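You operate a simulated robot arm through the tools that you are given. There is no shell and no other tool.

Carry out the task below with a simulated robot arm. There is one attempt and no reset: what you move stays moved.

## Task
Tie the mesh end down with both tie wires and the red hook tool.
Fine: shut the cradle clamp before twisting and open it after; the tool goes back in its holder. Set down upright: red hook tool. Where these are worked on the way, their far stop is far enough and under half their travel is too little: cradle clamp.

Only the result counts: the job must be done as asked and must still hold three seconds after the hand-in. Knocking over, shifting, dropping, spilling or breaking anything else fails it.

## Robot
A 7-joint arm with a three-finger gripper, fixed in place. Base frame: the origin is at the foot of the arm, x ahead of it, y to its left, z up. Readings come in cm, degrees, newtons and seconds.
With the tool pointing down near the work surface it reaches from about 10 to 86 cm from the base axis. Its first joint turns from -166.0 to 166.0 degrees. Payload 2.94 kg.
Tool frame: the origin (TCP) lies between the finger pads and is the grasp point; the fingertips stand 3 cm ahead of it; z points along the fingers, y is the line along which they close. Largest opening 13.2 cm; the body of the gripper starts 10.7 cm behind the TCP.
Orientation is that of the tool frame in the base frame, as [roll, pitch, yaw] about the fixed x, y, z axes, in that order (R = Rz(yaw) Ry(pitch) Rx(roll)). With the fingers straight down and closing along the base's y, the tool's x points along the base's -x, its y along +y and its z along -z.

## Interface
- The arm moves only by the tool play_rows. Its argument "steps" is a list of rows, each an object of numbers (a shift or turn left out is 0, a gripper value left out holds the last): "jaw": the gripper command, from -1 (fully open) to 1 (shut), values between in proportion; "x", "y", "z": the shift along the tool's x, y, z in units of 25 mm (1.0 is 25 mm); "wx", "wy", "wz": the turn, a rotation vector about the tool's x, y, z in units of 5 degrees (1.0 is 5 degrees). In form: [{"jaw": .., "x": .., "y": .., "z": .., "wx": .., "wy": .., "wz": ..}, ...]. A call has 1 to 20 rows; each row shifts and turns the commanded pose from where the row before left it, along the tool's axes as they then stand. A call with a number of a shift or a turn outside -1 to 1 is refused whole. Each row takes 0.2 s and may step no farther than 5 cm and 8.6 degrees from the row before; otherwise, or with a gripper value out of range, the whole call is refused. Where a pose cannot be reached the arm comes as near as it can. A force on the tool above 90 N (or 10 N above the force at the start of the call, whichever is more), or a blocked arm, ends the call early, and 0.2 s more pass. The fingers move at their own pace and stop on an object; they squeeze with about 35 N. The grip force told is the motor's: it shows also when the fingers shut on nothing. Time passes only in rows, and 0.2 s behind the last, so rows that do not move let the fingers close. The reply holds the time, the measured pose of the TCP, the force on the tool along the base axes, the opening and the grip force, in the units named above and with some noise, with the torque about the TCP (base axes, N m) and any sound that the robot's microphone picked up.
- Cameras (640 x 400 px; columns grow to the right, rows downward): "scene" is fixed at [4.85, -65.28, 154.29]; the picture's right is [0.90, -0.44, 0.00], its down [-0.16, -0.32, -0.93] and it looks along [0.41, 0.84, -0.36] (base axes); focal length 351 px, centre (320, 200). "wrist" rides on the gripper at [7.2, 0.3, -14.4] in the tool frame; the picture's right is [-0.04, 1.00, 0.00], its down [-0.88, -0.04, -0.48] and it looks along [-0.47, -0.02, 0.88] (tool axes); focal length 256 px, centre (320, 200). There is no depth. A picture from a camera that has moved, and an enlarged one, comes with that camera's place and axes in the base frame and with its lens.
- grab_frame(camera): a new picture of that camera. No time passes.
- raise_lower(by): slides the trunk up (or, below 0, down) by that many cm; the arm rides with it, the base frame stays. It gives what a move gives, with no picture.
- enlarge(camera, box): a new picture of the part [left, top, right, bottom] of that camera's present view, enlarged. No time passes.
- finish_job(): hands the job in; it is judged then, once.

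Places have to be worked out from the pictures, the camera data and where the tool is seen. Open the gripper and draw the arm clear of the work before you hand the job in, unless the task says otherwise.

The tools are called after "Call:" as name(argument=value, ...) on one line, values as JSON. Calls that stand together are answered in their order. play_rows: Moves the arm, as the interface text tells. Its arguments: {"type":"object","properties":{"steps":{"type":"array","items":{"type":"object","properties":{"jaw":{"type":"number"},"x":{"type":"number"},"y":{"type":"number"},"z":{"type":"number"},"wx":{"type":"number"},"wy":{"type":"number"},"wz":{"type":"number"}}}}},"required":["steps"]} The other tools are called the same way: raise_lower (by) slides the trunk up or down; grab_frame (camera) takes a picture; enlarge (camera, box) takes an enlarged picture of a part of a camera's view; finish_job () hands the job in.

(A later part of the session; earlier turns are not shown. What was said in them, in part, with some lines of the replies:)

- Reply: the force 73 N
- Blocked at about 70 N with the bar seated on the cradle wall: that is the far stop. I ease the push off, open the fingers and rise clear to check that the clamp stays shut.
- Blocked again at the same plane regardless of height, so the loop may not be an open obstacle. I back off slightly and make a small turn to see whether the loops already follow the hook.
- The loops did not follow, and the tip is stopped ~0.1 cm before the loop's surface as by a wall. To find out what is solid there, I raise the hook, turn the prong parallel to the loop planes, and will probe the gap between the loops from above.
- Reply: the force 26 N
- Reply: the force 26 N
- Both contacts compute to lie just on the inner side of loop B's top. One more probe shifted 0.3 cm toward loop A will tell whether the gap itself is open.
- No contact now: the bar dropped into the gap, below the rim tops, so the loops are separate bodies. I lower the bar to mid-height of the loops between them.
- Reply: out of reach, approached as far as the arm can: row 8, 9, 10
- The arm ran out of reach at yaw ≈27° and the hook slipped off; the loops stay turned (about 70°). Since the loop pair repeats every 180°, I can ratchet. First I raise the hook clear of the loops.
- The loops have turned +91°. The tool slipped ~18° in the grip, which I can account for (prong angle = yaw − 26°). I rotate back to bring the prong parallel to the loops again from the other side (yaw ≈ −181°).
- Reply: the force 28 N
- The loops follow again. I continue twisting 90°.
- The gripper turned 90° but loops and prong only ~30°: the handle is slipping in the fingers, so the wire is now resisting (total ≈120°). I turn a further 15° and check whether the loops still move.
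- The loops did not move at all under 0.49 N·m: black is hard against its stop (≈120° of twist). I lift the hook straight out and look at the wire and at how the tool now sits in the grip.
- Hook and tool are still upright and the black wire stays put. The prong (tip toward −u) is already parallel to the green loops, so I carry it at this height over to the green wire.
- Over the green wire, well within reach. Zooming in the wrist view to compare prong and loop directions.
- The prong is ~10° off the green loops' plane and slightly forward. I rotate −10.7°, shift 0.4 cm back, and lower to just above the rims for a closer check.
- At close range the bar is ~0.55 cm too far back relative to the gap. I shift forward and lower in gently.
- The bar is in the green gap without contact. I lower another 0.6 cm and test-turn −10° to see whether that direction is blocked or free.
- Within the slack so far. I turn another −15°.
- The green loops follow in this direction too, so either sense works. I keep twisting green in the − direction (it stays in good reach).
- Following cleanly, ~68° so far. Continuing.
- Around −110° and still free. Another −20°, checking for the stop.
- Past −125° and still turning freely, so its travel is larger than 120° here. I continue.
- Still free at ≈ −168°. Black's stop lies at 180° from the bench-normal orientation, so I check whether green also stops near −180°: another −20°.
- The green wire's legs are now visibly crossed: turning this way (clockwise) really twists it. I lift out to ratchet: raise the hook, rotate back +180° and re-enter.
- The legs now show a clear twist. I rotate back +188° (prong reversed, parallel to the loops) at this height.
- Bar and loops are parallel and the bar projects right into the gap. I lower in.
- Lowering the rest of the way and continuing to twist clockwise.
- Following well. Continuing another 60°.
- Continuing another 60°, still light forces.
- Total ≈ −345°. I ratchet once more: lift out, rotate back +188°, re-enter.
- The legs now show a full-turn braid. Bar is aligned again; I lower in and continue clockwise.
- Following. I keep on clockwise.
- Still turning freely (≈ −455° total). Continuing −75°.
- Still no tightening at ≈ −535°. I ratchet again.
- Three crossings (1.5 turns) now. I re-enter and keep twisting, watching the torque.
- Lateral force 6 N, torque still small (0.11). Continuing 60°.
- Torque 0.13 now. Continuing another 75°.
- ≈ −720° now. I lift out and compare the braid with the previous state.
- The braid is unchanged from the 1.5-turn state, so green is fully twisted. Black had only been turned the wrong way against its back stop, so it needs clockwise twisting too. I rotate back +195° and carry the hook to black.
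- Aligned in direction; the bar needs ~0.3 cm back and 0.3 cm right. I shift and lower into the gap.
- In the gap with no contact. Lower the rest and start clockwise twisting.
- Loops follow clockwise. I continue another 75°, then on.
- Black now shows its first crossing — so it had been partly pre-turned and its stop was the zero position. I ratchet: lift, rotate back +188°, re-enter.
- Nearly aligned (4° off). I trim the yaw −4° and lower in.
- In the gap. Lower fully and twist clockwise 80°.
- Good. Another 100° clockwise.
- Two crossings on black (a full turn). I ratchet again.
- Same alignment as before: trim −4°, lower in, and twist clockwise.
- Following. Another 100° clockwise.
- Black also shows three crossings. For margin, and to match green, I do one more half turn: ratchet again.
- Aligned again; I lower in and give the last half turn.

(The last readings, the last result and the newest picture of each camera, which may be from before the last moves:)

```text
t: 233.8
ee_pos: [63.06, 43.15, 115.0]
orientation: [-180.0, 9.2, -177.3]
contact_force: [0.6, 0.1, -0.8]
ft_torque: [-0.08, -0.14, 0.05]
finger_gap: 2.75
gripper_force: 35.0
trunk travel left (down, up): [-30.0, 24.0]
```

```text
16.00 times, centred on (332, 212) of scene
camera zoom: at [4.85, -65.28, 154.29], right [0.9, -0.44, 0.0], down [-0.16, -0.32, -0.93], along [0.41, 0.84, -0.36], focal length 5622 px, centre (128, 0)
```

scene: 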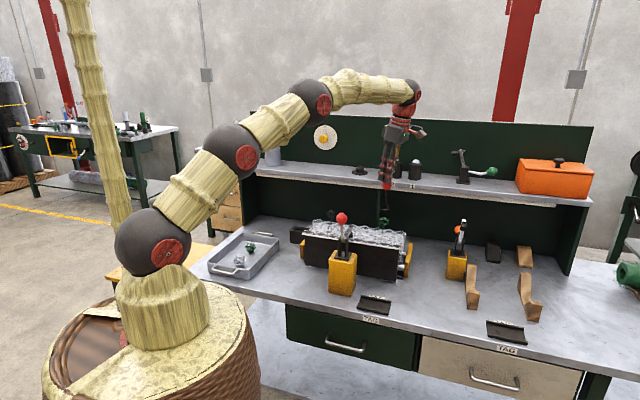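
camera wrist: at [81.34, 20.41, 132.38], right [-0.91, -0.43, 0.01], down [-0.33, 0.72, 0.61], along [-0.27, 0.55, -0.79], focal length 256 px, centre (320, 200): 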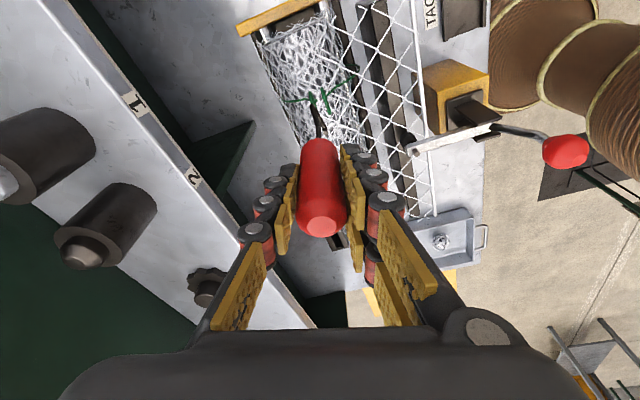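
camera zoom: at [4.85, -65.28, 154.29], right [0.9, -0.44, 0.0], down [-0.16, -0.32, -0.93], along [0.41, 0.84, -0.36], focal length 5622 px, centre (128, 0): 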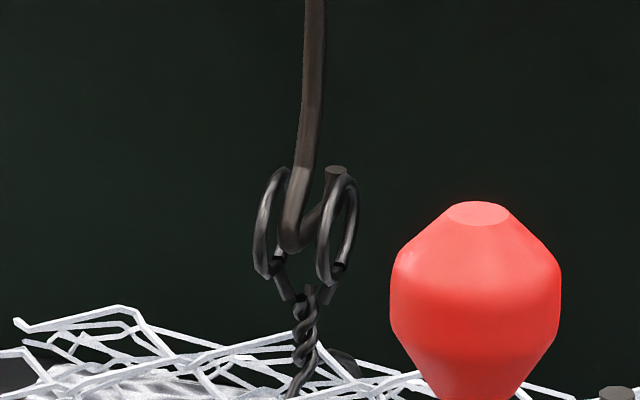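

Call:
play_rows(steps=[{"jaw": 1, "wx": 0.163, "wz": 0.987}, {"wx": 0.163, "wz": 0.987}, {"wx": 0.163, "wz": 0.987}, {"wx": 0.163, "wz": 0.987}, {"wx": 0.163, "wz": 0.987}, {"wx": 0.163, "wz": 0.987}, {"wx": 0.163, "wz": 0.987}, {"wx": 0.163, "wz": 0.987}, {"wx": 0.163, "wz": 0.987}, {"wx": 0.163, "wz": 0.987}, {"wx": 0.163, "wz": 0.987}, {"wx": 0.163, "wz": 0.987}, {"wx": 0.163, "wz": 0.987}, {"wx": 0.163, "wz": 0.987}, {"wx": 0.163, "wz": 0.987}, {"wx": 0.163, "wz": 0.987}, {"wx": 0.163, "wz": 0.987}, {"wx": 0.163, "wz": 0.987}, {"wx": 0.163, "wz": 0.987}, {"wx": 0.163, "wz": 0.987}])

Call:
play_rows(steps=[{"jaw": 1, "x": -0.08, "z": -0.49}, {"x": -0.08, "z": -0.49}, {"x": -0.08, "z": -0.49}, {}])

Call:
enlarge(camera="scene", box=[296, 200, 416, 260])

Call:
enlarge(camera="scene", box=[312, 200, 352, 225])

Call:
grab_frame(camera="wrist")

```text
t: 237.9
ee_pos: [63.0, 42.99, 114.97]
orientation: [-179.7, 9.7, 82.8]
contact_force: [-3.8, -4.7, 0.1]
ft_torque: [-0.46, 0.49, 0.05]
finger_gap: 2.74
gripper_force: 35.9
trunk travel left (down, up): [-30.0, 24.0]
```

```text
t: 238.9
ee_pos: [63.02, 43.15, 118.65]
orientation: [-179.7, 9.8, 82.8]
contact_force: [0.1, 0.5, -0.2]
ft_torque: [-0.01, 0.03, 0.0]
finger_gap: 2.75
gripper_force: 34.7
trunk travel left (down, up): [-30.0, 24.0]
```

```text
5.33 times, centred on (356, 230) of scene
camera zoom: at [4.85, -65.28, 154.29], right [0.9, -0.44, 0.0], down [-0.16, -0.32, -0.93], along [0.41, 0.84, -0.36], focal length 1874 px, centre (128, 40)
```

zoom: 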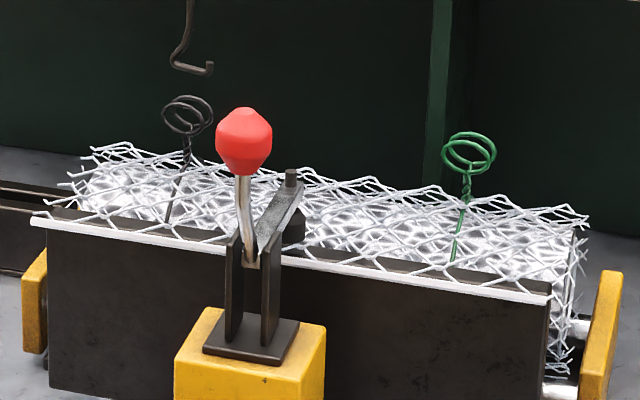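

```text
16.00 times, centred on (332, 212) of scene
camera zoom: at [4.85, -65.28, 154.29], right [0.9, -0.44, 0.0], down [-0.16, -0.32, -0.93], along [0.41, 0.84, -0.36], focal length 5622 px, centre (128, 0)
```

zoom: 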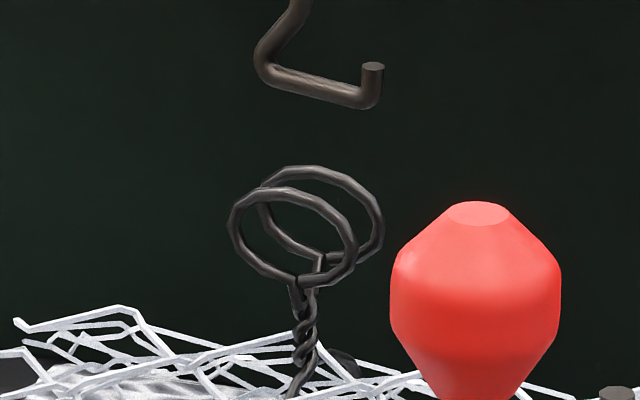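

```text
taken
camera wrist: at [64.59, 52.64, 131.56], right [0.99, -0.17, 0.0], down [-0.13, -0.78, 0.62], along [-0.1, -0.61, -0.79], focal length 256 px, centre (320, 200)
```

wrist: 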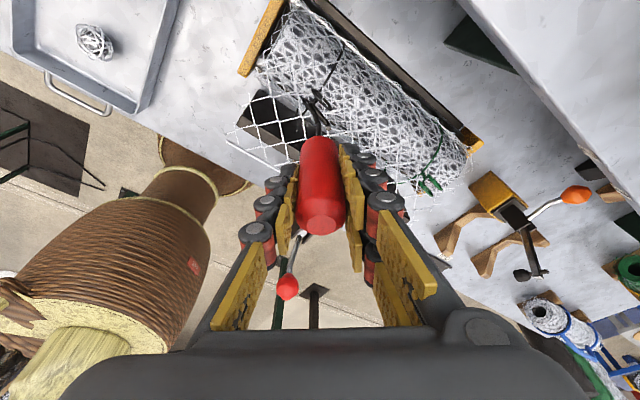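

Both wires now carry the same full braid. Next the tool goes back: I rotate to yaw −92° (prong roughly along the holder slot) before travelling.

Call:
play_rows(steps=[{"jaw": 1, "wx": -0.163, "wz": -0.987}, {"wx": -0.163, "wz": -0.987}, {"wx": -0.163, "wz": -0.987}, {"wx": -0.163, "wz": -0.987}, {"wx": -0.163, "wz": -0.987}, {"wx": -0.163, "wz": -0.987}, {"wx": -0.163, "wz": -0.987}, {"wx": -0.163, "wz": -0.987}, {"wx": -0.163, "wz": -0.987}, {"wx": -0.163, "wz": -0.987}, {"wx": -0.163, "wz": -0.987}, {"wx": -0.163, "wz": -0.987}, {"wx": -0.163, "wz": -0.987}, {"wx": -0.163, "wz": -0.987}, {"wx": -0.163, "wz": -0.987}, {"wx": -0.163, "wz": -0.987}, {"wx": -0.163, "wz": -0.987}, {"wx": -0.163, "wz": -0.987}, {"wx": -0.163, "wz": -0.987}])

Call:
play_rows(steps=[{"jaw": 1, "wx": -0.163, "wz": -0.987}, {"wx": -0.163, "wz": -0.987}, {"wx": -0.163, "wz": -0.987}, {"wx": -0.163, "wz": -0.987}, {"wx": -0.163, "wz": -0.987}, {"wx": -0.163, "wz": -0.987}, {"wx": -0.163, "wz": -0.987}, {"wx": -0.163, "wz": -0.987}, {"wx": -0.163, "wz": -0.987}, {"wx": -0.163, "wz": -0.987}, {"wx": -0.163, "wz": -0.987}, {"wx": -0.163, "wz": -0.987}, {"wx": -0.163, "wz": -0.987}, {"wx": -0.163, "wz": -0.987}, {"wx": -0.163, "wz": -0.987}, {"wx": -0.163, "wz": -0.987}, {"wx": -0.163, "wz": -0.987}, {"wx": -0.163, "wz": -0.987}, {}])

```text
t: 242.9
ee_pos: [63.03, 43.1, 118.71]
orientation: [-179.8, 9.1, 177.9]
contact_force: [0.9, 0.0, -1.1]
ft_torque: [0.01, 0.02, 0.0]
finger_gap: 2.75
gripper_force: 35.3
trunk travel left (down, up): [-30.0, 24.0]
```

```text
t: 246.9
ee_pos: [62.92, 43.14, 118.59]
orientation: [179.7, 9.2, -92.2]
contact_force: [0.4, 0.8, -0.8]
ft_torque: [0.0, -0.02, -0.02]
finger_gap: 2.74
gripper_force: 35.1
trunk travel left (down, up): [-30.0, 24.0]
```

Call:
play_rows(steps=[{"jaw": 1, "x": -0.879, "y": 0.332, "z": 0.142}, {"x": -0.879, "y": 0.332, "z": 0.142}, {"x": -0.879, "y": 0.332, "z": 0.142}, {"x": -0.879, "y": 0.332, "z": 0.142}, {"x": -0.879, "y": 0.332, "z": 0.142}, {"x": -0.879, "y": 0.332, "z": 0.142}, {"x": -0.879, "y": 0.332, "z": 0.142}, {"x": -0.879, "y": 0.332, "z": 0.142}, {}])

Call:
grab_frame(camera="wrist")

Call:
enlarge(camera="wrist", box=[270, 70, 370, 132])

Call:
enlarge(camera="scene", box=[268, 140, 364, 240])

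```text
t: 248.9
ee_pos: [57.14, 61.09, 118.75]
orientation: [179.7, 9.3, -92.3]
contact_force: [0.4, 0.0, -1.2]
ft_torque: [0.04, 0.0, -0.02]
finger_gap: 2.78
gripper_force: 34.8
trunk travel left (down, up): [-30.0, 24.0]
```

```text
taken
camera wrist: at [56.5, 51.84, 131.76], right [-1.0, 0.08, 0.01], down [0.07, 0.79, 0.61], along [0.04, 0.61, -0.79], focal length 256 px, centre (320, 200)
```

wrist: 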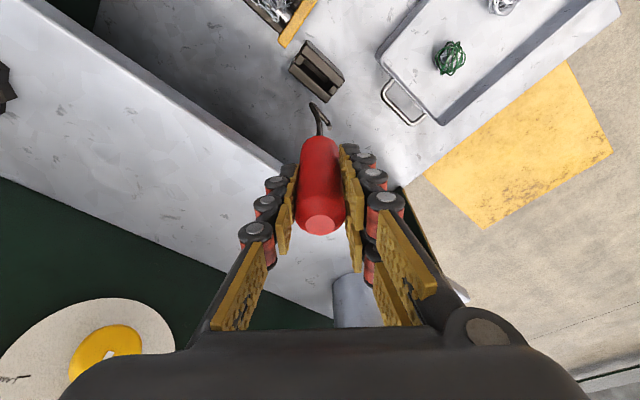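

```text
6.40 times, centred on (320, 101) of wrist
camera zoom: at [56.5, 51.84, 131.76], right [-1.0, 0.08, 0.01], down [0.07, 0.79, 0.61], along [0.04, 0.61, -0.79], focal length 1638 px, centre (320, 834)
```

zoom: 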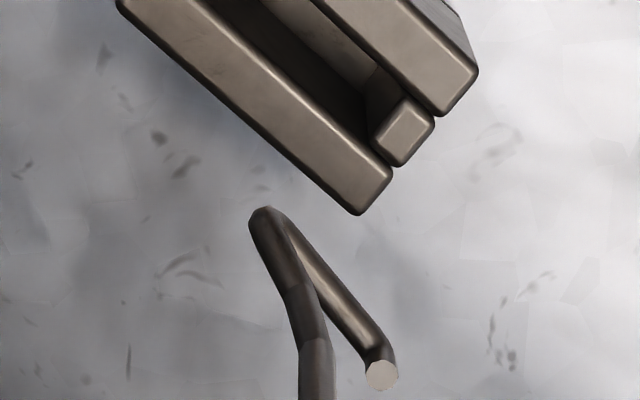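

```text
4.00 times, centred on (316, 190) of scene
camera zoom: at [4.85, -65.28, 154.29], right [0.9, -0.44, 0.0], down [-0.16, -0.32, -0.93], along [0.41, 0.84, -0.36], focal length 1406 px, centre (336, 240)
```

zoom: 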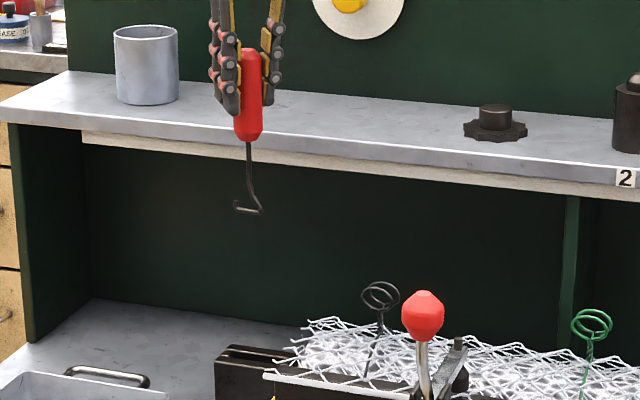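

The bar sits above the slot region (bar mid ≈ (−2.7, 83.3), prong ~9° off the slot line). I descend to ~2 cm above the holder and re-check.

Call:
play_rows(steps=[{"jaw": 1, "x": 0.13, "z": 0.801}, {"x": 0.13, "z": 0.801}, {"x": 0.13, "z": 0.801}, {"x": 0.13, "z": 0.801}, {"x": 0.13, "z": 0.801}, {"x": 0.13, "z": 0.801}, {"x": 0.13, "z": 0.801}, {}])

Call:
enlarge(camera="wrist", box=[270, 70, 370, 132])

Call:
enlarge(camera="scene", box=[268, 180, 332, 240])

Call:
enlarge(camera="scene", box=[250, 110, 346, 200])

```text
t: 250.8
ee_pos: [57.03, 61.18, 104.49]
orientation: [179.7, 9.2, -92.3]
contact_force: [0.0, -0.1, -2.3]
ft_torque: [-0.02, 0.0, 0.03]
finger_gap: 2.77
gripper_force: 35.3
trunk travel left (down, up): [-30.0, 24.0]
```

```text
6.40 times, centred on (320, 101) of wrist
camera zoom: at [56.41, 51.87, 117.55], right [-1.0, 0.08, 0.01], down [0.07, 0.79, 0.61], along [0.04, 0.61, -0.79], focal length 1638 px, centre (320, 834)
```

zoom: 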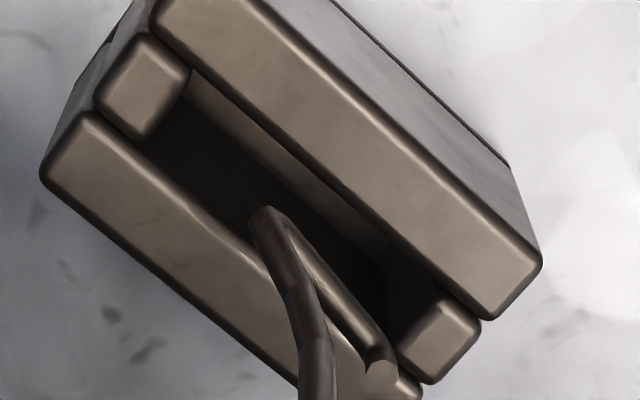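

```text
6.67 times, centred on (300, 210) of scene
camera zoom: at [4.85, -65.28, 154.29], right [0.9, -0.44, 0.0], down [-0.16, -0.32, -0.93], along [0.41, 0.84, -0.36], focal length 2343 px, centre (453, 133)
```

zoom: 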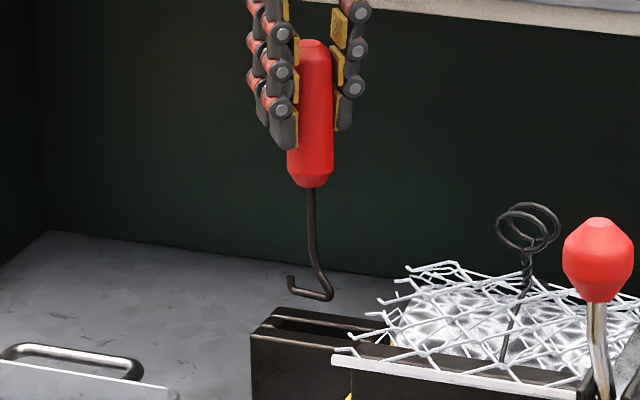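

```text
4.44 times, centred on (298, 155) of scene
camera zoom: at [4.85, -65.28, 154.29], right [0.9, -0.44, 0.0], down [-0.16, -0.32, -0.93], along [0.41, 0.84, -0.36], focal length 1562 px, centre (418, 400)
```

zoom: 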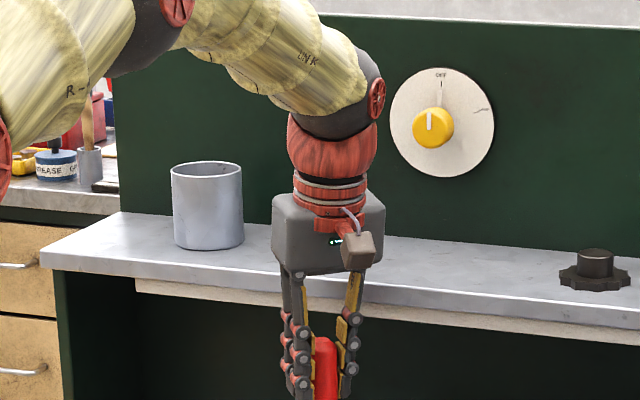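

The bar is over the slot, centred across it and ~0.6 cm off along it. I shift 0.4 cm and lower until the bar is just inside the slot.

Call:
play_rows(steps=[{"jaw": 1, "x": 0.107, "y": -0.117, "z": -0.017}, {}, {"x": 0.039, "z": 0.242}, {"x": 0.039, "z": 0.242}, {"x": 0.039, "z": 0.242}, {"x": 0.039, "z": 0.242}, {}])

Call:
enlarge(camera="wrist", box=[270, 70, 370, 132])

Call:
enlarge(camera="scene", box=[268, 180, 332, 240])

```text
t: 252.3
ee_pos: [57.44, 61.02, 102.12]
orientation: [179.7, 9.3, -92.3]
contact_force: [-0.1, 0.8, -1.1]
ft_torque: [0.01, 0.0, 0.0]
finger_gap: 2.74
gripper_force: 35.0
trunk travel left (down, up): [-30.0, 24.0]
```

```text
6.40 times, centred on (320, 101) of wrist
camera zoom: at [56.7, 51.63, 115.09], right [-1.0, 0.08, 0.01], down [0.07, 0.79, 0.61], along [0.04, 0.61, -0.79], focal length 1638 px, centre (320, 834)
```

zoom: 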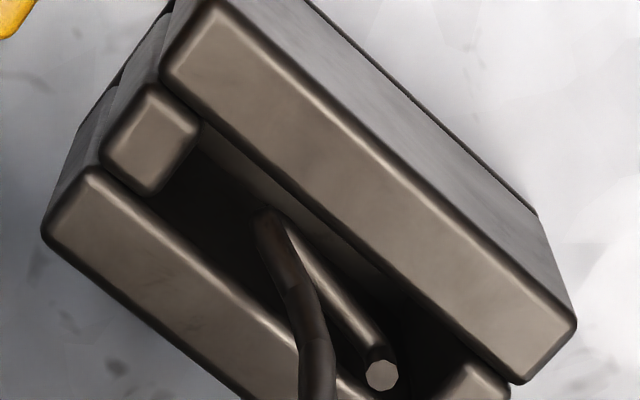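

```text
6.67 times, centred on (300, 210) of scene
camera zoom: at [4.85, -65.28, 154.29], right [0.9, -0.44, 0.0], down [-0.16, -0.32, -0.93], along [0.41, 0.84, -0.36], focal length 2343 px, centre (453, 133)
```

zoom: 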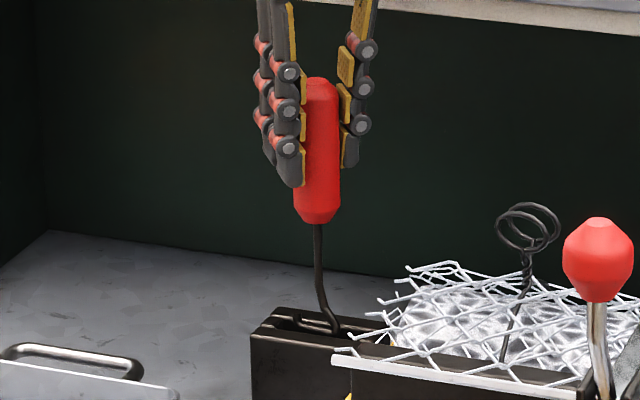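

The bar is in the slot mouth. I lower 0.4 cm more, then turn the gripper −20° to see that the slot holds the prong (and the holder stays put).

Call:
play_rows(steps=[{"jaw": 1, "x": 0.026, "z": 0.158}, {}, {"wx": 0.163, "wz": 0.987}, {"wx": 0.163, "wz": 0.987}, {"wx": 0.163, "wz": 0.987}, {"wx": 0.163, "wz": 0.987}, {"wx": 0.163, "wz": 0.987}])

Call:
enlarge(camera="wrist", box=[270, 70, 370, 132])

Call:
enlarge(camera="scene", box=[268, 180, 332, 240])

```text
t: 253.9
ee_pos: [57.29, 60.68, 101.73]
orientation: [179.7, 9.2, -117.2]
contact_force: [2.9, -5.3, 1.9]
ft_torque: [-0.66, -0.54, 0.37]
finger_gap: 2.8
gripper_force: 35.2
trunk travel left (down, up): [-30.0, 24.0]
```

```text
6.40 times, centred on (320, 101) of wrist
camera zoom: at [52.74, 52.7, 114.73], right [-0.87, 0.5, 0.01], down [0.4, 0.69, 0.61], along [0.3, 0.53, -0.79], focal length 1638 px, centre (320, 834)
```

zoom: 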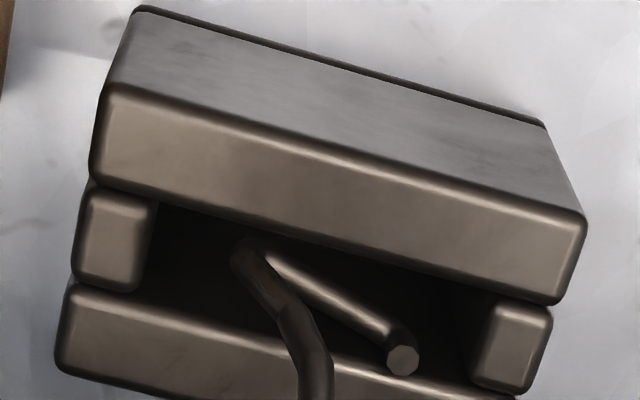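

```text
6.67 times, centred on (300, 210) of scene
camera zoom: at [4.85, -65.28, 154.29], right [0.9, -0.44, 0.0], down [-0.16, -0.32, -0.93], along [0.41, 0.84, -0.36], focal length 2343 px, centre (453, 133)
```

zoom: 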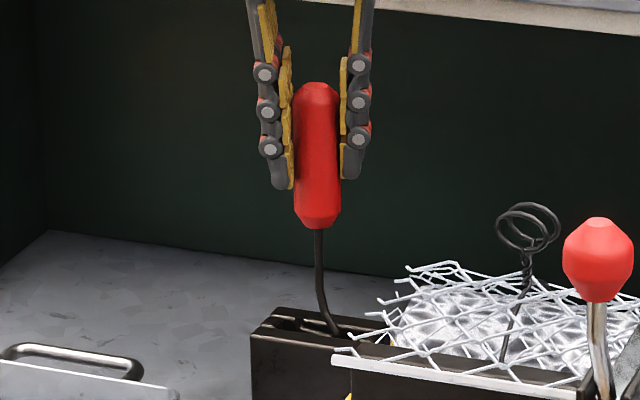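

The holder did not move and the slot holds the prong; the handle slips as wanted. I continue to yaw −150° and then back +12°.

Call:
play_rows(steps=[{"jaw": 1, "wx": 0.163, "wz": 0.987}, {"wx": 0.163, "wz": 0.987}, {"wx": 0.163, "wz": 0.987}, {"wx": 0.163, "wz": 0.987}, {"wx": 0.163, "wz": 0.987}, {"wx": 0.163, "wz": 0.987}, {"wx": 0.08, "wz": 0.49}, {"wx": -0.163, "wz": -0.987}, {"wx": -0.163, "wz": -0.987}, {"wx": -0.163, "wz": -0.987}, {}])

Call:
enlarge(camera="wrist", box=[270, 70, 370, 132])

Call:
enlarge(camera="scene", box=[268, 180, 332, 240])

```text
t: 256.4
ee_pos: [57.4, 60.86, 101.77]
orientation: [179.9, 9.1, -134.7]
contact_force: [-0.4, -0.4, -0.9]
ft_torque: [0.02, 0.02, 0.02]
finger_gap: 2.76
gripper_force: 34.8
trunk travel left (down, up): [-30.0, 24.0]
```

```text
6.40 times, centred on (320, 101) of wrist
camera zoom: at [50.44, 54.51, 114.71], right [-0.68, 0.73, 0.01], down [0.58, 0.54, 0.61], along [0.44, 0.42, -0.79], focal length 1638 px, centre (320, 834)
```

zoom: 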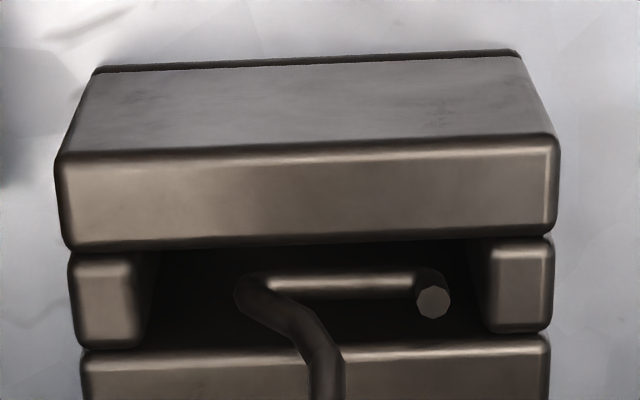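

```text
6.67 times, centred on (300, 210) of scene
camera zoom: at [4.85, -65.28, 154.29], right [0.9, -0.44, 0.0], down [-0.16, -0.32, -0.93], along [0.41, 0.84, -0.36], focal length 2343 px, centre (453, 133)
```

zoom: 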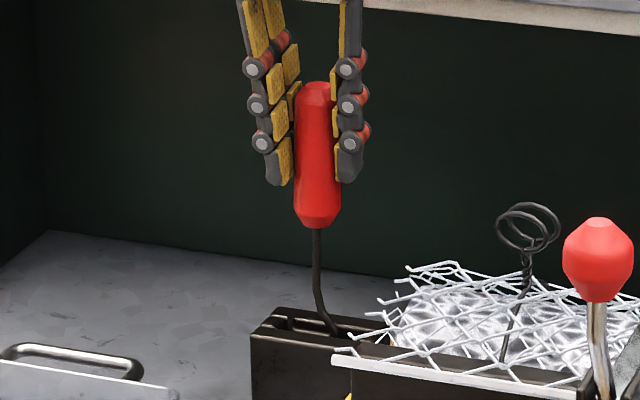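

The prong lies along the slot and the gripper is square to the bench again. I lower the tool into the holder.

Call:
play_rows(steps=[{"jaw": 1, "x": 0.032, "z": 0.197}, {"x": 0.032, "z": 0.197}, {"x": 0.032, "z": 0.197}, {"x": 0.032, "z": 0.197}, {"x": 0.032, "z": 0.197}, {"x": 0.032, "z": 0.197}, {"x": 0.032, "z": 0.197}, {}])

Call:
enlarge(camera="wrist", box=[270, 70, 370, 132])

Call:
enlarge(camera="scene", box=[268, 170, 332, 240])

```text
t: 258.1
ee_pos: [57.24, 60.88, 98.14]
orientation: [179.9, 9.1, -134.7]
contact_force: [0.1, 0.3, -1.4]
ft_torque: [-0.02, -0.02, 0.03]
finger_gap: 2.77
gripper_force: 35.2
trunk travel left (down, up): [-30.0, 24.0]
```

```text
6.40 times, centred on (320, 101) of wrist
camera zoom: at [50.45, 54.55, 111.23], right [-0.68, 0.73, 0.01], down [0.59, 0.54, 0.61], along [0.44, 0.42, -0.79], focal length 1638 px, centre (320, 834)
```

zoom: 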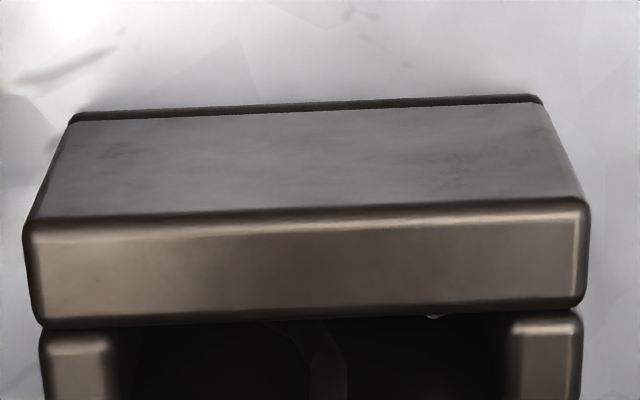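

```text
5.71 times, centred on (300, 205) of scene
camera zoom: at [4.85, -65.28, 154.29], right [0.9, -0.44, 0.0], down [-0.16, -0.32, -0.93], along [0.41, 0.84, -0.36], focal length 2008 px, centre (434, 171)
```

zoom: 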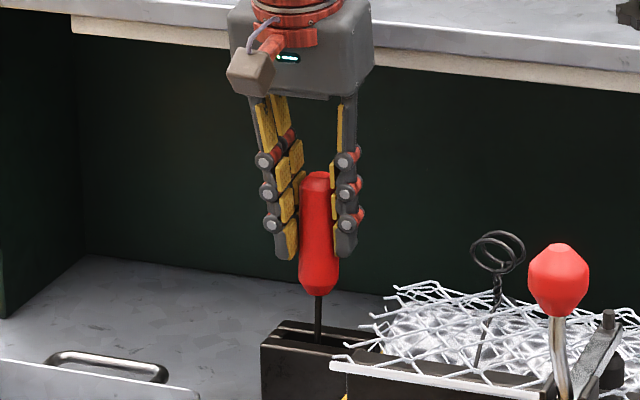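

No contact yet; I lower in 2 mm steps to find the bottom.

Call:
play_rows(steps=[{"jaw": 1, "x": 0.013, "z": 0.079}, {"x": 0.013, "z": 0.079}, {"x": 0.013, "z": 0.079}, {"x": 0.013, "z": 0.079}, {}])

```text
t: 259.4
ee_pos: [57.24, 60.86, 97.44]
orientation: [179.9, 9.1, -134.7]
contact_force: [-0.2, -0.3, -0.7]
ft_torque: [0.0, -0.01, -0.01]
finger_gap: 2.78
gripper_force: 35.0
trunk travel left (down, up): [-30.0, 24.0]
```

Call:
play_rows(steps=[{"jaw": 1, "x": 0.009, "z": 0.06}, {"x": 0.009, "z": 0.06}, {"x": 0.009, "z": 0.06}, {}])

Call:
enlarge(camera="scene", box=[268, 170, 332, 240])

```text
t: 260.4
ee_pos: [57.31, 60.99, 96.95]
orientation: [179.9, 9.0, -134.6]
contact_force: [-0.4, -0.4, -0.6]
ft_torque: [0.01, 0.03, -0.02]
finger_gap: 2.78
gripper_force: 35.0
trunk travel left (down, up): [-30.0, 24.0]
```

```text
5.71 times, centred on (300, 205) of scene
camera zoom: at [4.85, -65.28, 154.29], right [0.9, -0.44, 0.0], down [-0.16, -0.32, -0.93], along [0.41, 0.84, -0.36], focal length 2008 px, centre (434, 171)
```

zoom: 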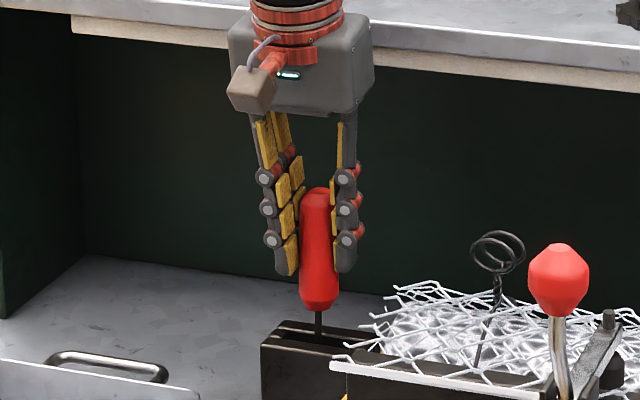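

Handle top is within ~0.4 cm of its original height. A few more small steps.

Call:
play_rows(steps=[{"jaw": 1, "x": 0.006, "z": 0.04}, {"x": 0.006, "z": 0.04}, {"x": 0.006, "z": 0.04}, {}])

```text
t: 261.4
ee_pos: [57.25, 60.86, 96.87]
orientation: [180.0, 9.3, -134.6]
contact_force: [-3.2, -1.4, 15.1]
ft_torque: [-0.43, 0.11, -0.04]
finger_gap: 2.77
gripper_force: 35.2
trunk travel left (down, up): [-30.0, 24.0]
```

Bottom reached (15 N up). I relieve slightly and open the fingers to 7 cm.

Call:
play_rows(steps=[{"jaw": 1, "x": -0.009, "z": -0.06}, {}, {"jaw": 0.5}, {}, {"jaw": -0.06}, {}, {}, {}])

Call:
enlarge(camera="scene", box=[268, 170, 332, 240])

Call:
grab_frame(camera="wrist")

```text
t: 263.1
ee_pos: [57.3, 60.95, 96.94]
orientation: [179.9, 9.1, -134.7]
contact_force: [0.6, -0.5, 0.0]
ft_torque: [0.03, 0.01, 0.01]
finger_gap: 7.0
gripper_force: 0.1
trunk travel left (down, up): [-30.0, 24.0]
```

```text
5.71 times, centred on (300, 205) of scene
camera zoom: at [4.85, -65.28, 154.29], right [0.9, -0.44, 0.0], down [-0.16, -0.32, -0.93], along [0.41, 0.84, -0.36], focal length 2008 px, centre (434, 171)
```

zoom: 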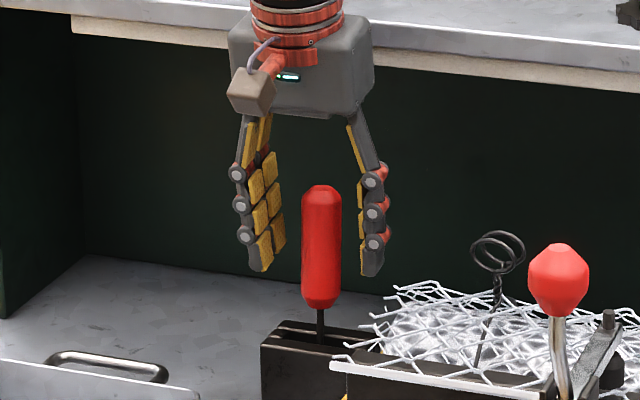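

```text
taken
camera wrist: at [50.45, 54.57, 109.84], right [-0.68, 0.73, 0.01], down [0.59, 0.54, 0.61], along [0.44, 0.42, -0.79], focal length 256 px, centre (320, 200)
```

wrist: 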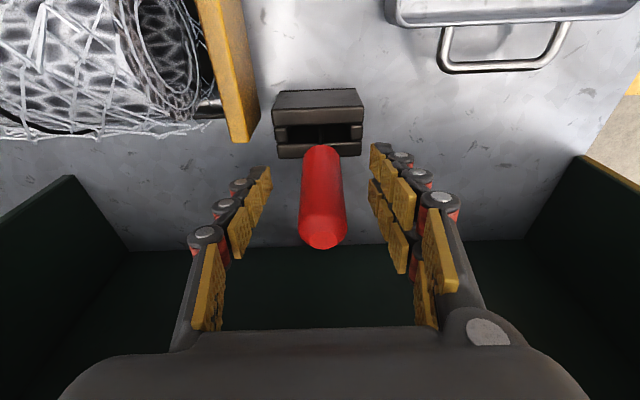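

Call:
enlarge(camera="scene", box=[280, 190, 344, 230])

Call:
enlarge(camera="wrist", box=[260, 80, 380, 155])

```text
10.00 times, centred on (312, 210) of scene
camera zoom: at [4.85, -65.28, 154.29], right [0.9, -0.44, 0.0], down [-0.16, -0.32, -0.93], along [0.41, 0.84, -0.36], focal length 3514 px, centre (400, 100)
```

zoom: 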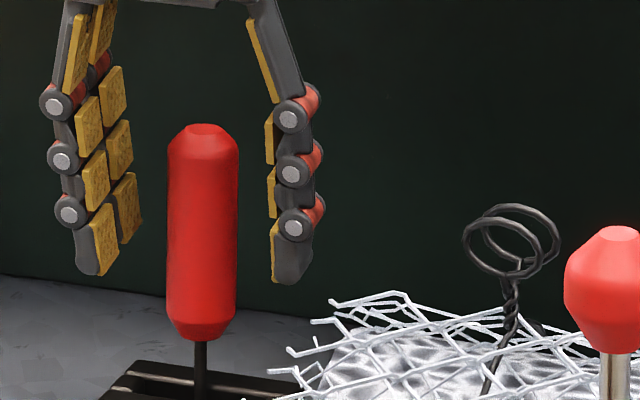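

```text
5.33 times, centred on (320, 118) of wrist
camera zoom: at [50.45, 54.57, 109.84], right [-0.68, 0.73, 0.01], down [0.59, 0.54, 0.61], along [0.44, 0.42, -0.79], focal length 1365 px, centre (320, 640)
```

zoom: 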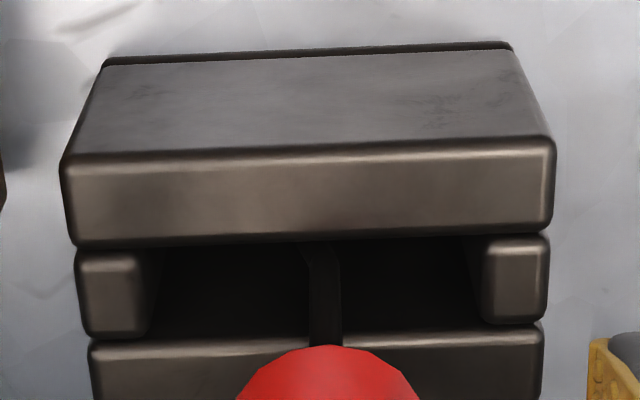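

The tool is bottomed in its slot and upright. I withdraw straight up with the fingers open.

Call:
play_rows(steps=[{"jaw": -0.06, "x": -0.07, "z": -0.43}, {"x": -0.137, "z": -0.855}, {"x": -0.137, "z": -0.855}, {"x": -0.137, "z": -0.855}, {"x": -0.137, "z": -0.855}, {"x": -0.137, "z": -0.855}, {"x": -0.137, "z": -0.855}, {"x": -0.137, "z": -0.855}, {}])

Call:
enlarge(camera="scene", box=[260, 180, 420, 280])

Call:
grab_frame(camera="wrist")

```text
t: 265.1
ee_pos: [57.28, 61.05, 113.03]
orientation: [179.8, 9.0, -134.7]
contact_force: [1.0, 0.0, 0.3]
ft_torque: [0.01, -0.01, 0.0]
finger_gap: 7.0
gripper_force: 0.1
trunk travel left (down, up): [-30.0, 24.0]
```

```text
4.00 times, centred on (340, 230) of scene
camera zoom: at [4.85, -65.28, 154.29], right [0.9, -0.44, 0.0], down [-0.16, -0.32, -0.93], along [0.41, 0.84, -0.36], focal length 1406 px, centre (240, 80)
```

zoom: 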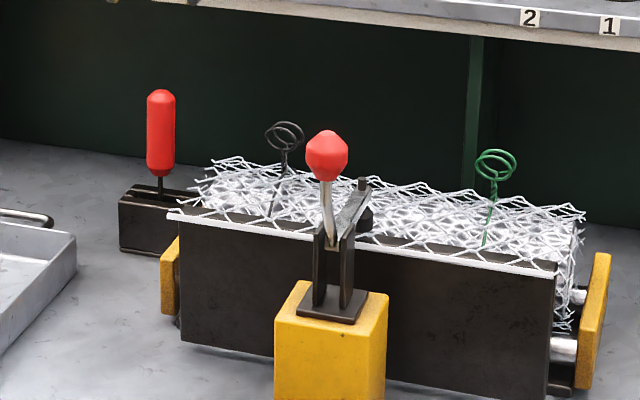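

```text
taken
camera wrist: at [50.47, 54.62, 126.15], right [-0.68, 0.73, 0.01], down [0.59, 0.54, 0.61], along [0.44, 0.42, -0.79], focal length 256 px, centre (320, 200)
```

wrist: 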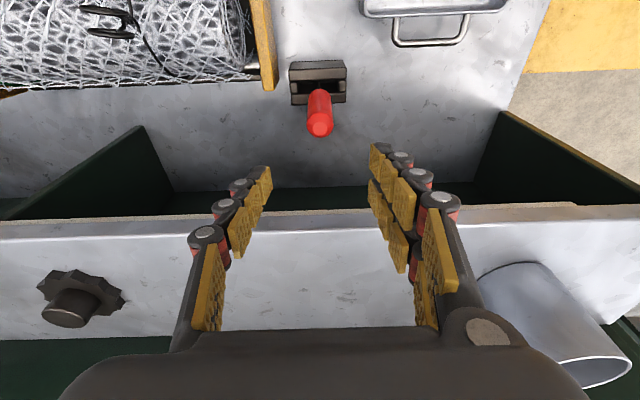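

Tool is back and standing. Now I go to the clamp lever: rise, level the gripper and move above the knob.

Call:
play_rows(steps=[{"jaw": -0.3, "x": -0.139, "z": -0.869}, {"x": -0.139, "z": -0.869}, {"x": -0.139, "z": -0.869}, {"x": -0.139, "z": -0.869}, {"x": -0.139, "z": -0.869}, {"wy": 0.9}, {"wy": 0.9}, {"x": 0.935, "y": -0.813}, {"x": 0.935, "y": -0.813}, {"x": 0.935, "y": -0.813}, {"x": 0.935, "y": -0.813}, {"x": 0.935, "y": -0.813}, {"x": 0.935, "y": -0.813}, {"x": 0.935, "y": -0.813}, {"x": 0.935, "y": -0.813}, {"x": 0.935, "y": -0.813}, {"x": 0.935, "y": -0.813}, {"x": 0.935, "y": -0.813}, {"x": 0.935, "y": -0.813}, {"x": 0.935, "y": -0.813}])

Call:
grab_frame(camera="wrist")

Call:
enlarge(camera="scene", box=[260, 130, 420, 230])

```text
t: 269.4
ee_pos: [54.65, 20.6, 124.06]
orientation: [179.8, 0.1, -134.6]
contact_force: [0.9, 0.3, 0.2]
ft_torque: [0.04, -0.01, 0.0]
finger_gap: 8.59
gripper_force: 0.0
trunk travel left (down, up): [-30.0, 24.0]
```

```text
taken
camera wrist: at [49.31, 15.78, 138.36], right [-0.68, 0.73, 0.0], down [0.64, 0.6, 0.48], along [0.35, 0.33, -0.88], focal length 256 px, centre (320, 200)
```

wrist: 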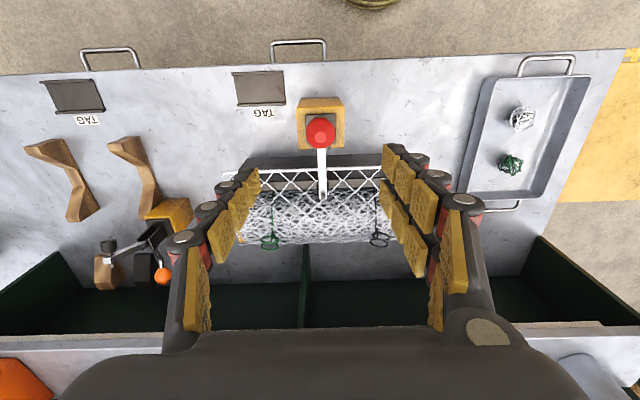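

```text
4.00 times, centred on (340, 180) of scene
camera zoom: at [4.85, -65.28, 154.29], right [0.9, -0.44, 0.0], down [-0.16, -0.32, -0.93], along [0.41, 0.84, -0.36], focal length 1406 px, centre (240, 280)
```

zoom: 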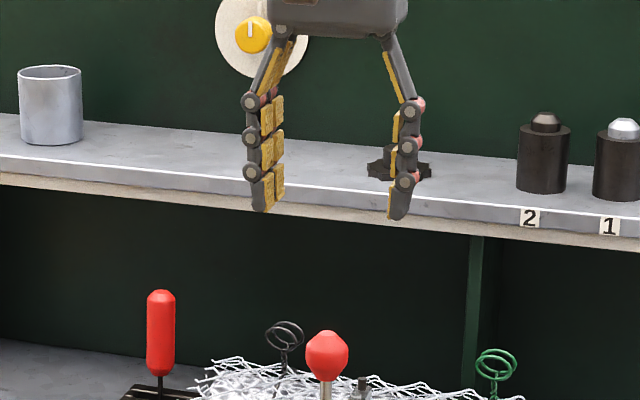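

Above the knob. I correct 2 mm and descend over it.

Call:
play_rows(steps=[{"x": -0.08, "y": 0.062}, {"z": 0.977}, {"z": 0.977}, {"z": 0.977}, {"z": 0.977}, {"z": 0.977}, {"z": 0.977}, {}])

Call:
grab_frame(camera="wrist")

Call:
enlarge(camera="scene", box=[260, 160, 420, 260])

```text
t: 271.1
ee_pos: [54.59, 21.08, 109.3]
orientation: [179.9, 0.1, -134.8]
contact_force: [0.6, 0.3, 0.0]
ft_torque: [0.02, 0.01, 0.01]
finger_gap: 8.57
gripper_force: 0.1
trunk travel left (down, up): [-30.0, 24.0]
```

```text
taken
camera wrist: at [49.31, 16.18, 123.64], right [-0.68, 0.73, 0.0], down [0.65, 0.6, 0.48], along [0.35, 0.33, -0.88], focal length 256 px, centre (320, 200)
```

wrist: 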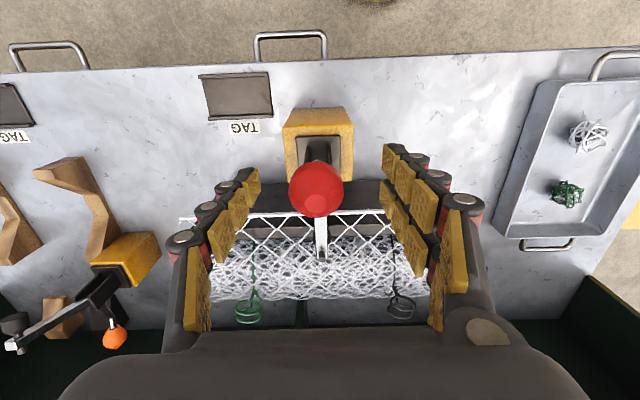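

```text
4.00 times, centred on (340, 210) of scene
camera zoom: at [4.85, -65.28, 154.29], right [0.9, -0.44, 0.0], down [-0.16, -0.32, -0.93], along [0.41, 0.84, -0.36], focal length 1406 px, centre (240, 160)
```

zoom: 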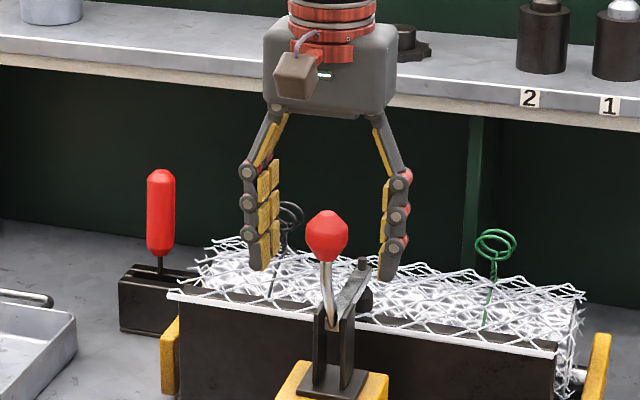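

The knob is centred; I close on it.

Call:
play_rows(steps=[{"jaw": 1}, {}, {}, {}, {}, {}])

Call:
play_rows(steps=[{"jaw": 1, "x": 0.28, "z": 0.051}, {"x": 0.28, "z": 0.077}, {"x": 0.266, "z": 0.1}, {"x": 0.262, "z": 0.126}, {"x": 0.244, "z": 0.146}, {"x": 0.23, "z": 0.167}, {"x": 0.219, "z": 0.191}, {"x": 0.197, "z": 0.206}, {}])

Call:
enlarge(camera="scene", box=[260, 180, 420, 280])

```text
t: 272.6
ee_pos: [54.71, 20.81, 109.36]
orientation: [179.9, 0.1, -134.7]
contact_force: [8.3, -9.2, -0.6]
ft_torque: [0.29, 0.17, 0.09]
finger_gap: 3.1
gripper_force: 35.9
trunk travel left (down, up): [-30.0, 24.0]
```

```text
t: 274.6
ee_pos: [51.34, 17.4, 106.75]
orientation: [179.8, -0.1, -134.7]
contact_force: [18.3, 1.5, 7.1]
ft_torque: [0.71, -0.64, -0.03]
finger_gap: 3.1
gripper_force: 45.2
trunk travel left (down, up): [-30.0, 24.0]
```

```text
4.00 times, centred on (340, 230) of scene
camera zoom: at [4.85, -65.28, 154.29], right [0.9, -0.44, 0.0], down [-0.16, -0.32, -0.93], along [0.41, 0.84, -0.36], focal length 1406 px, centre (240, 80)
```

zoom: 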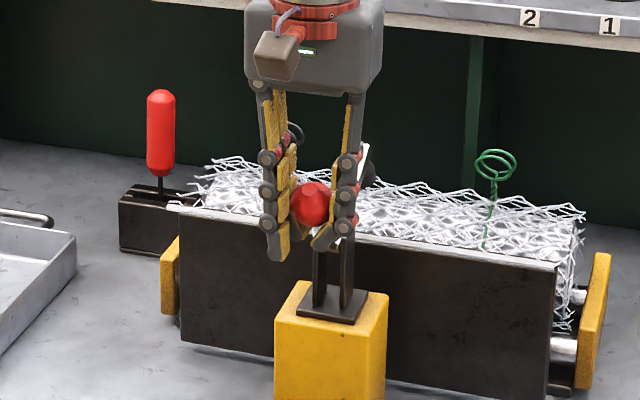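

The lever follows and the bar stays essentially down. I complete the arc to the open stop.

Call:
play_rows(steps=[{"jaw": 1, "x": 0.181, "z": 0.227}, {"x": 0.157, "z": 0.238}, {"x": 0.138, "z": 0.255}, {"x": 0.112, "z": 0.262}, {"x": 0.088, "z": 0.271}, {"x": 0.065, "z": 0.283}, {"x": 0.038, "z": 0.282}, {"x": 0.013, "z": 0.29}, {}])

Call:
enlarge(camera="scene", box=[260, 180, 420, 280])

```text
t: 276.6
ee_pos: [49.76, 15.78, 101.43]
orientation: [179.9, -0.1, -134.6]
contact_force: [-6.7, -27.0, 7.6]
ft_torque: [0.8, -0.51, -0.29]
finger_gap: 2.99
gripper_force: 44.5
trunk travel left (down, up): [-30.0, 24.0]
```

```text
4.00 times, centred on (340, 230) of scene
camera zoom: at [4.85, -65.28, 154.29], right [0.9, -0.44, 0.0], down [-0.16, -0.32, -0.93], along [0.41, 0.84, -0.36], focal length 1406 px, centre (240, 80)
```

zoom: 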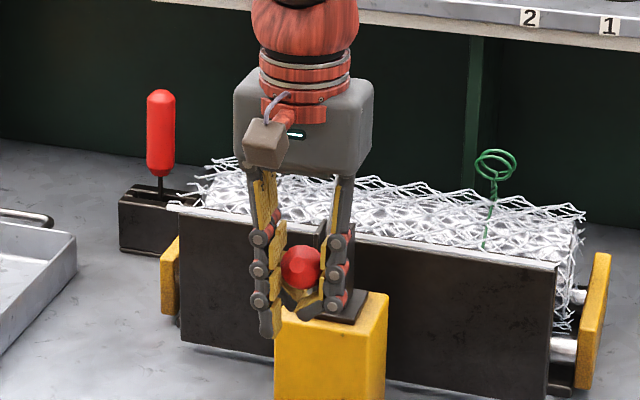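

The bar stays down on its own — the ties hold. The knob slid in the grip and is ~2 cm above the TCP, so I release, re-centre and look.

Call:
play_rows(steps=[{"jaw": 0.4}, {"jaw": -0.3}, {}, {}, {"z": -0.8}, {}])

Call:
enlarge(camera="scene", box=[260, 180, 420, 280])

Call:
grab_frame(camera="wrist")

```text
t: 277.9
ee_pos: [49.8, 15.99, 103.41]
orientation: [179.9, 0.1, -134.7]
contact_force: [0.1, -0.7, -0.4]
ft_torque: [-0.02, -0.01, 0.05]
finger_gap: 8.6
gripper_force: 0.2
trunk travel left (down, up): [-30.0, 24.0]
```

```text
4.00 times, centred on (340, 230) of scene
camera zoom: at [4.85, -65.28, 154.29], right [0.9, -0.44, 0.0], down [-0.16, -0.32, -0.93], along [0.41, 0.84, -0.36], focal length 1406 px, centre (240, 80)
```

zoom: 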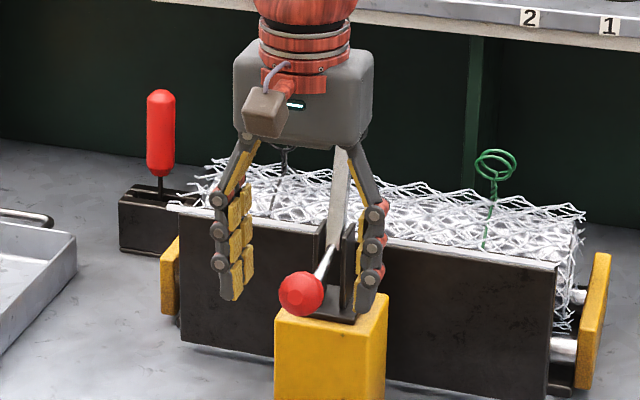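

```text
taken
camera wrist: at [44.47, 11.25, 117.76], right [-0.68, 0.73, 0.0], down [0.65, 0.6, 0.48], along [0.35, 0.33, -0.88], focal length 256 px, centre (320, 200)
```

wrist: 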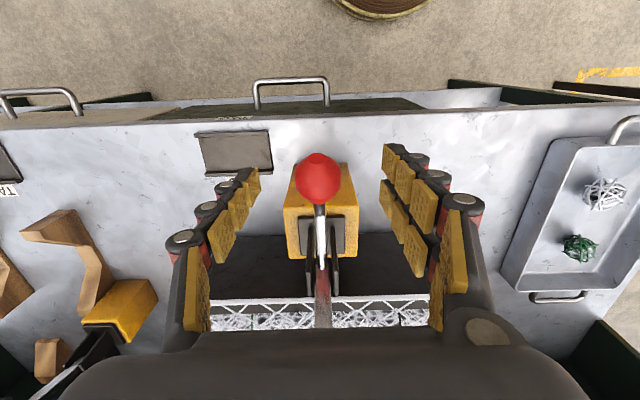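

The knob dropped to its original fully open position. I rise clear and back away from the work, then inspect everything.

Call:
play_rows(steps=[{"jaw": -0.3, "z": -1}, {"z": -1}, {"z": -1}, {"z": -1}, {"z": -1}, {"z": -1}, {"z": -1}, {"z": -1}, {"z": -1}, {"z": -1}, {"jaw": -1, "x": 1}, {"x": 1}, {"x": 1}, {"x": 1}, {}, {}, {}, {}, {}])

Call:
grab_frame(camera="scene")

Call:
enlarge(camera="scene", box=[230, 180, 430, 305])

Call:
grab_frame(camera="wrist")

```text
t: 281.9
ee_pos: [42.81, 8.96, 128.3]
orientation: [179.9, 0.2, -134.7]
contact_force: [-0.3, -0.7, 0.3]
ft_torque: [-0.01, 0.01, 0.0]
finger_gap: 13.2
gripper_force: 0.0
trunk travel left (down, up): [-30.0, 24.0]
```

```text
taken
```

scene: 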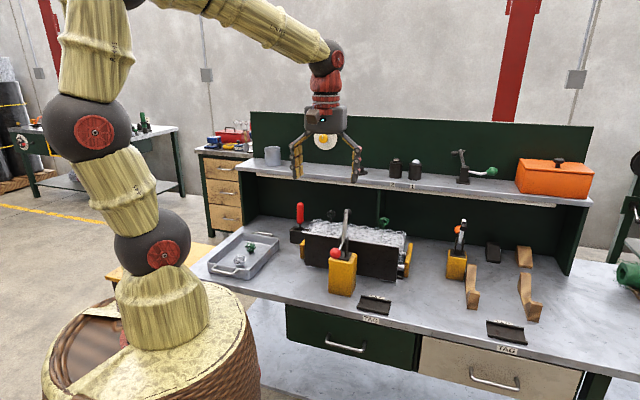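

```text
3.20 times, centred on (330, 242) of scene
camera zoom: at [4.85, -65.28, 154.29], right [0.9, -0.44, 0.0], down [-0.16, -0.32, -0.93], along [0.41, 0.84, -0.36], focal length 1124 px, centre (288, 64)
```

zoom: 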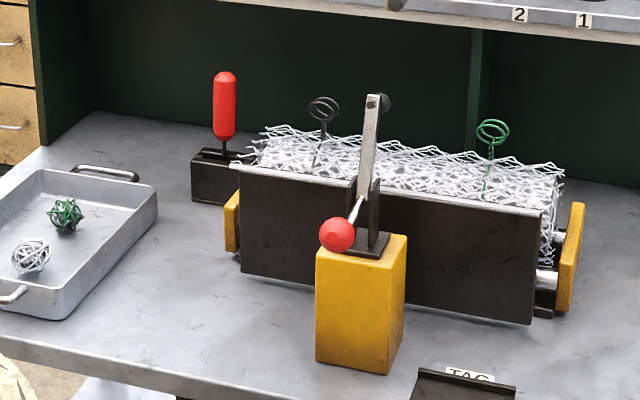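

```text
taken
camera wrist: at [37.47, 4.11, 142.65], right [-0.68, 0.73, 0.0], down [0.65, 0.6, 0.48], along [0.35, 0.33, -0.88], focal length 256 px, centre (320, 200)
```

wrist: 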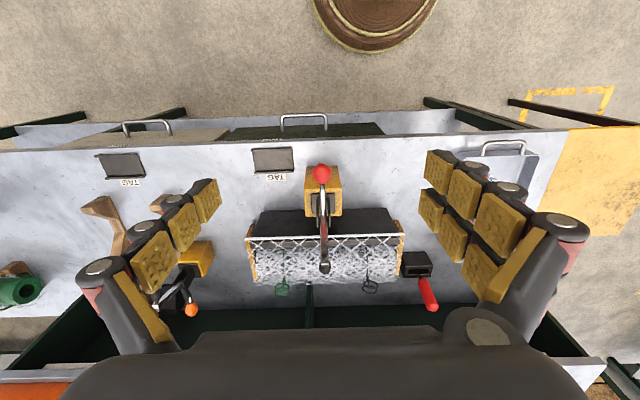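

With the clamp open the mesh end stays down along the cradle wall. A final close look at the tool in its holder and the mesh bar.

Call:
enlarge(camera="scene", box=[280, 195, 344, 235])

Call:
enlarge(camera="scene", box=[340, 205, 420, 255])

Call:
enlarge(camera="wrist", box=[236, 220, 446, 320])

```text
10.00 times, centred on (312, 215) of scene
camera zoom: at [4.85, -65.28, 154.29], right [0.9, -0.44, 0.0], down [-0.16, -0.32, -0.93], along [0.41, 0.84, -0.36], focal length 3514 px, centre (400, 50)
```

zoom: 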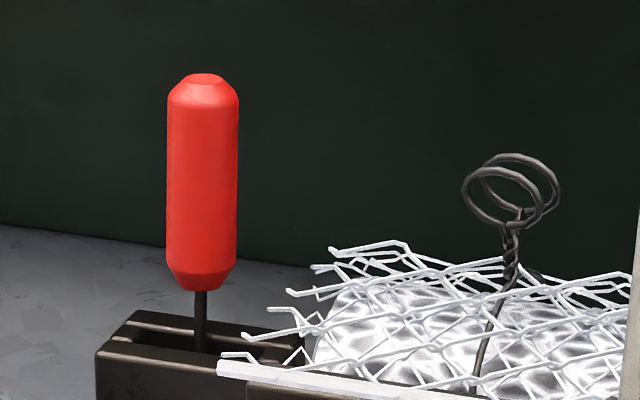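

```text
8.00 times, centred on (380, 230) of scene
camera zoom: at [4.85, -65.28, 154.29], right [0.9, -0.44, 0.0], down [-0.16, -0.32, -0.93], along [0.41, 0.84, -0.36], focal length 2811 px, centre (-160, -40)
```

zoom: 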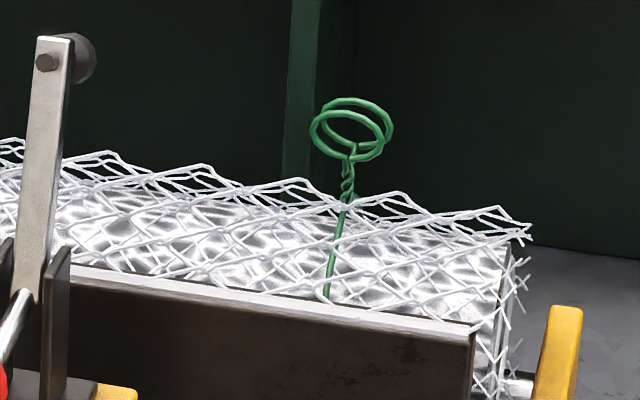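

```text
3.05 times, centred on (341, 270) of wrist
camera zoom: at [37.47, 4.11, 142.65], right [-0.68, 0.73, 0.0], down [0.65, 0.6, 0.48], along [0.35, 0.33, -0.88], focal length 780 px, centre (256, -13)
```

zoom: 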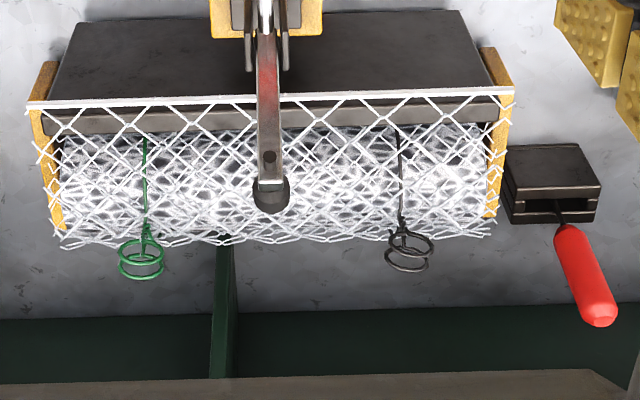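

Call:
finish_job()

```text
The job is handed in.
```

I tied the mesh end down with both wires and handed the job in. The result wasn't reported back to me.

- **Ties:** The black and green wires both show the same braid, three crossings in the legs. With the clamp open again, the mesh bar stays down on the cradle wall by itself.
- **Black wire:** I first turned it the wrong way to its stop, about 120°, without damage. I then twisted it clockwise until its braid matched the green one.
- **How the hook was used:** Every try at pushing the prong through the loops was blocked. I lowered it between the two loops instead, and the pair turned with it. I had to lift and re-enter several times because the arm can't turn far enough in one go.
- **Clamp:** It was shut to its far stop before any twisting and is now fully open.
- **Hook tool:** It is back in its holder, upright within about 2°, and sits a few millimetres from where it first stood.
- **Surroundings:** Nothing else looks moved in the last pictures, and the arm is clear with the gripper open.
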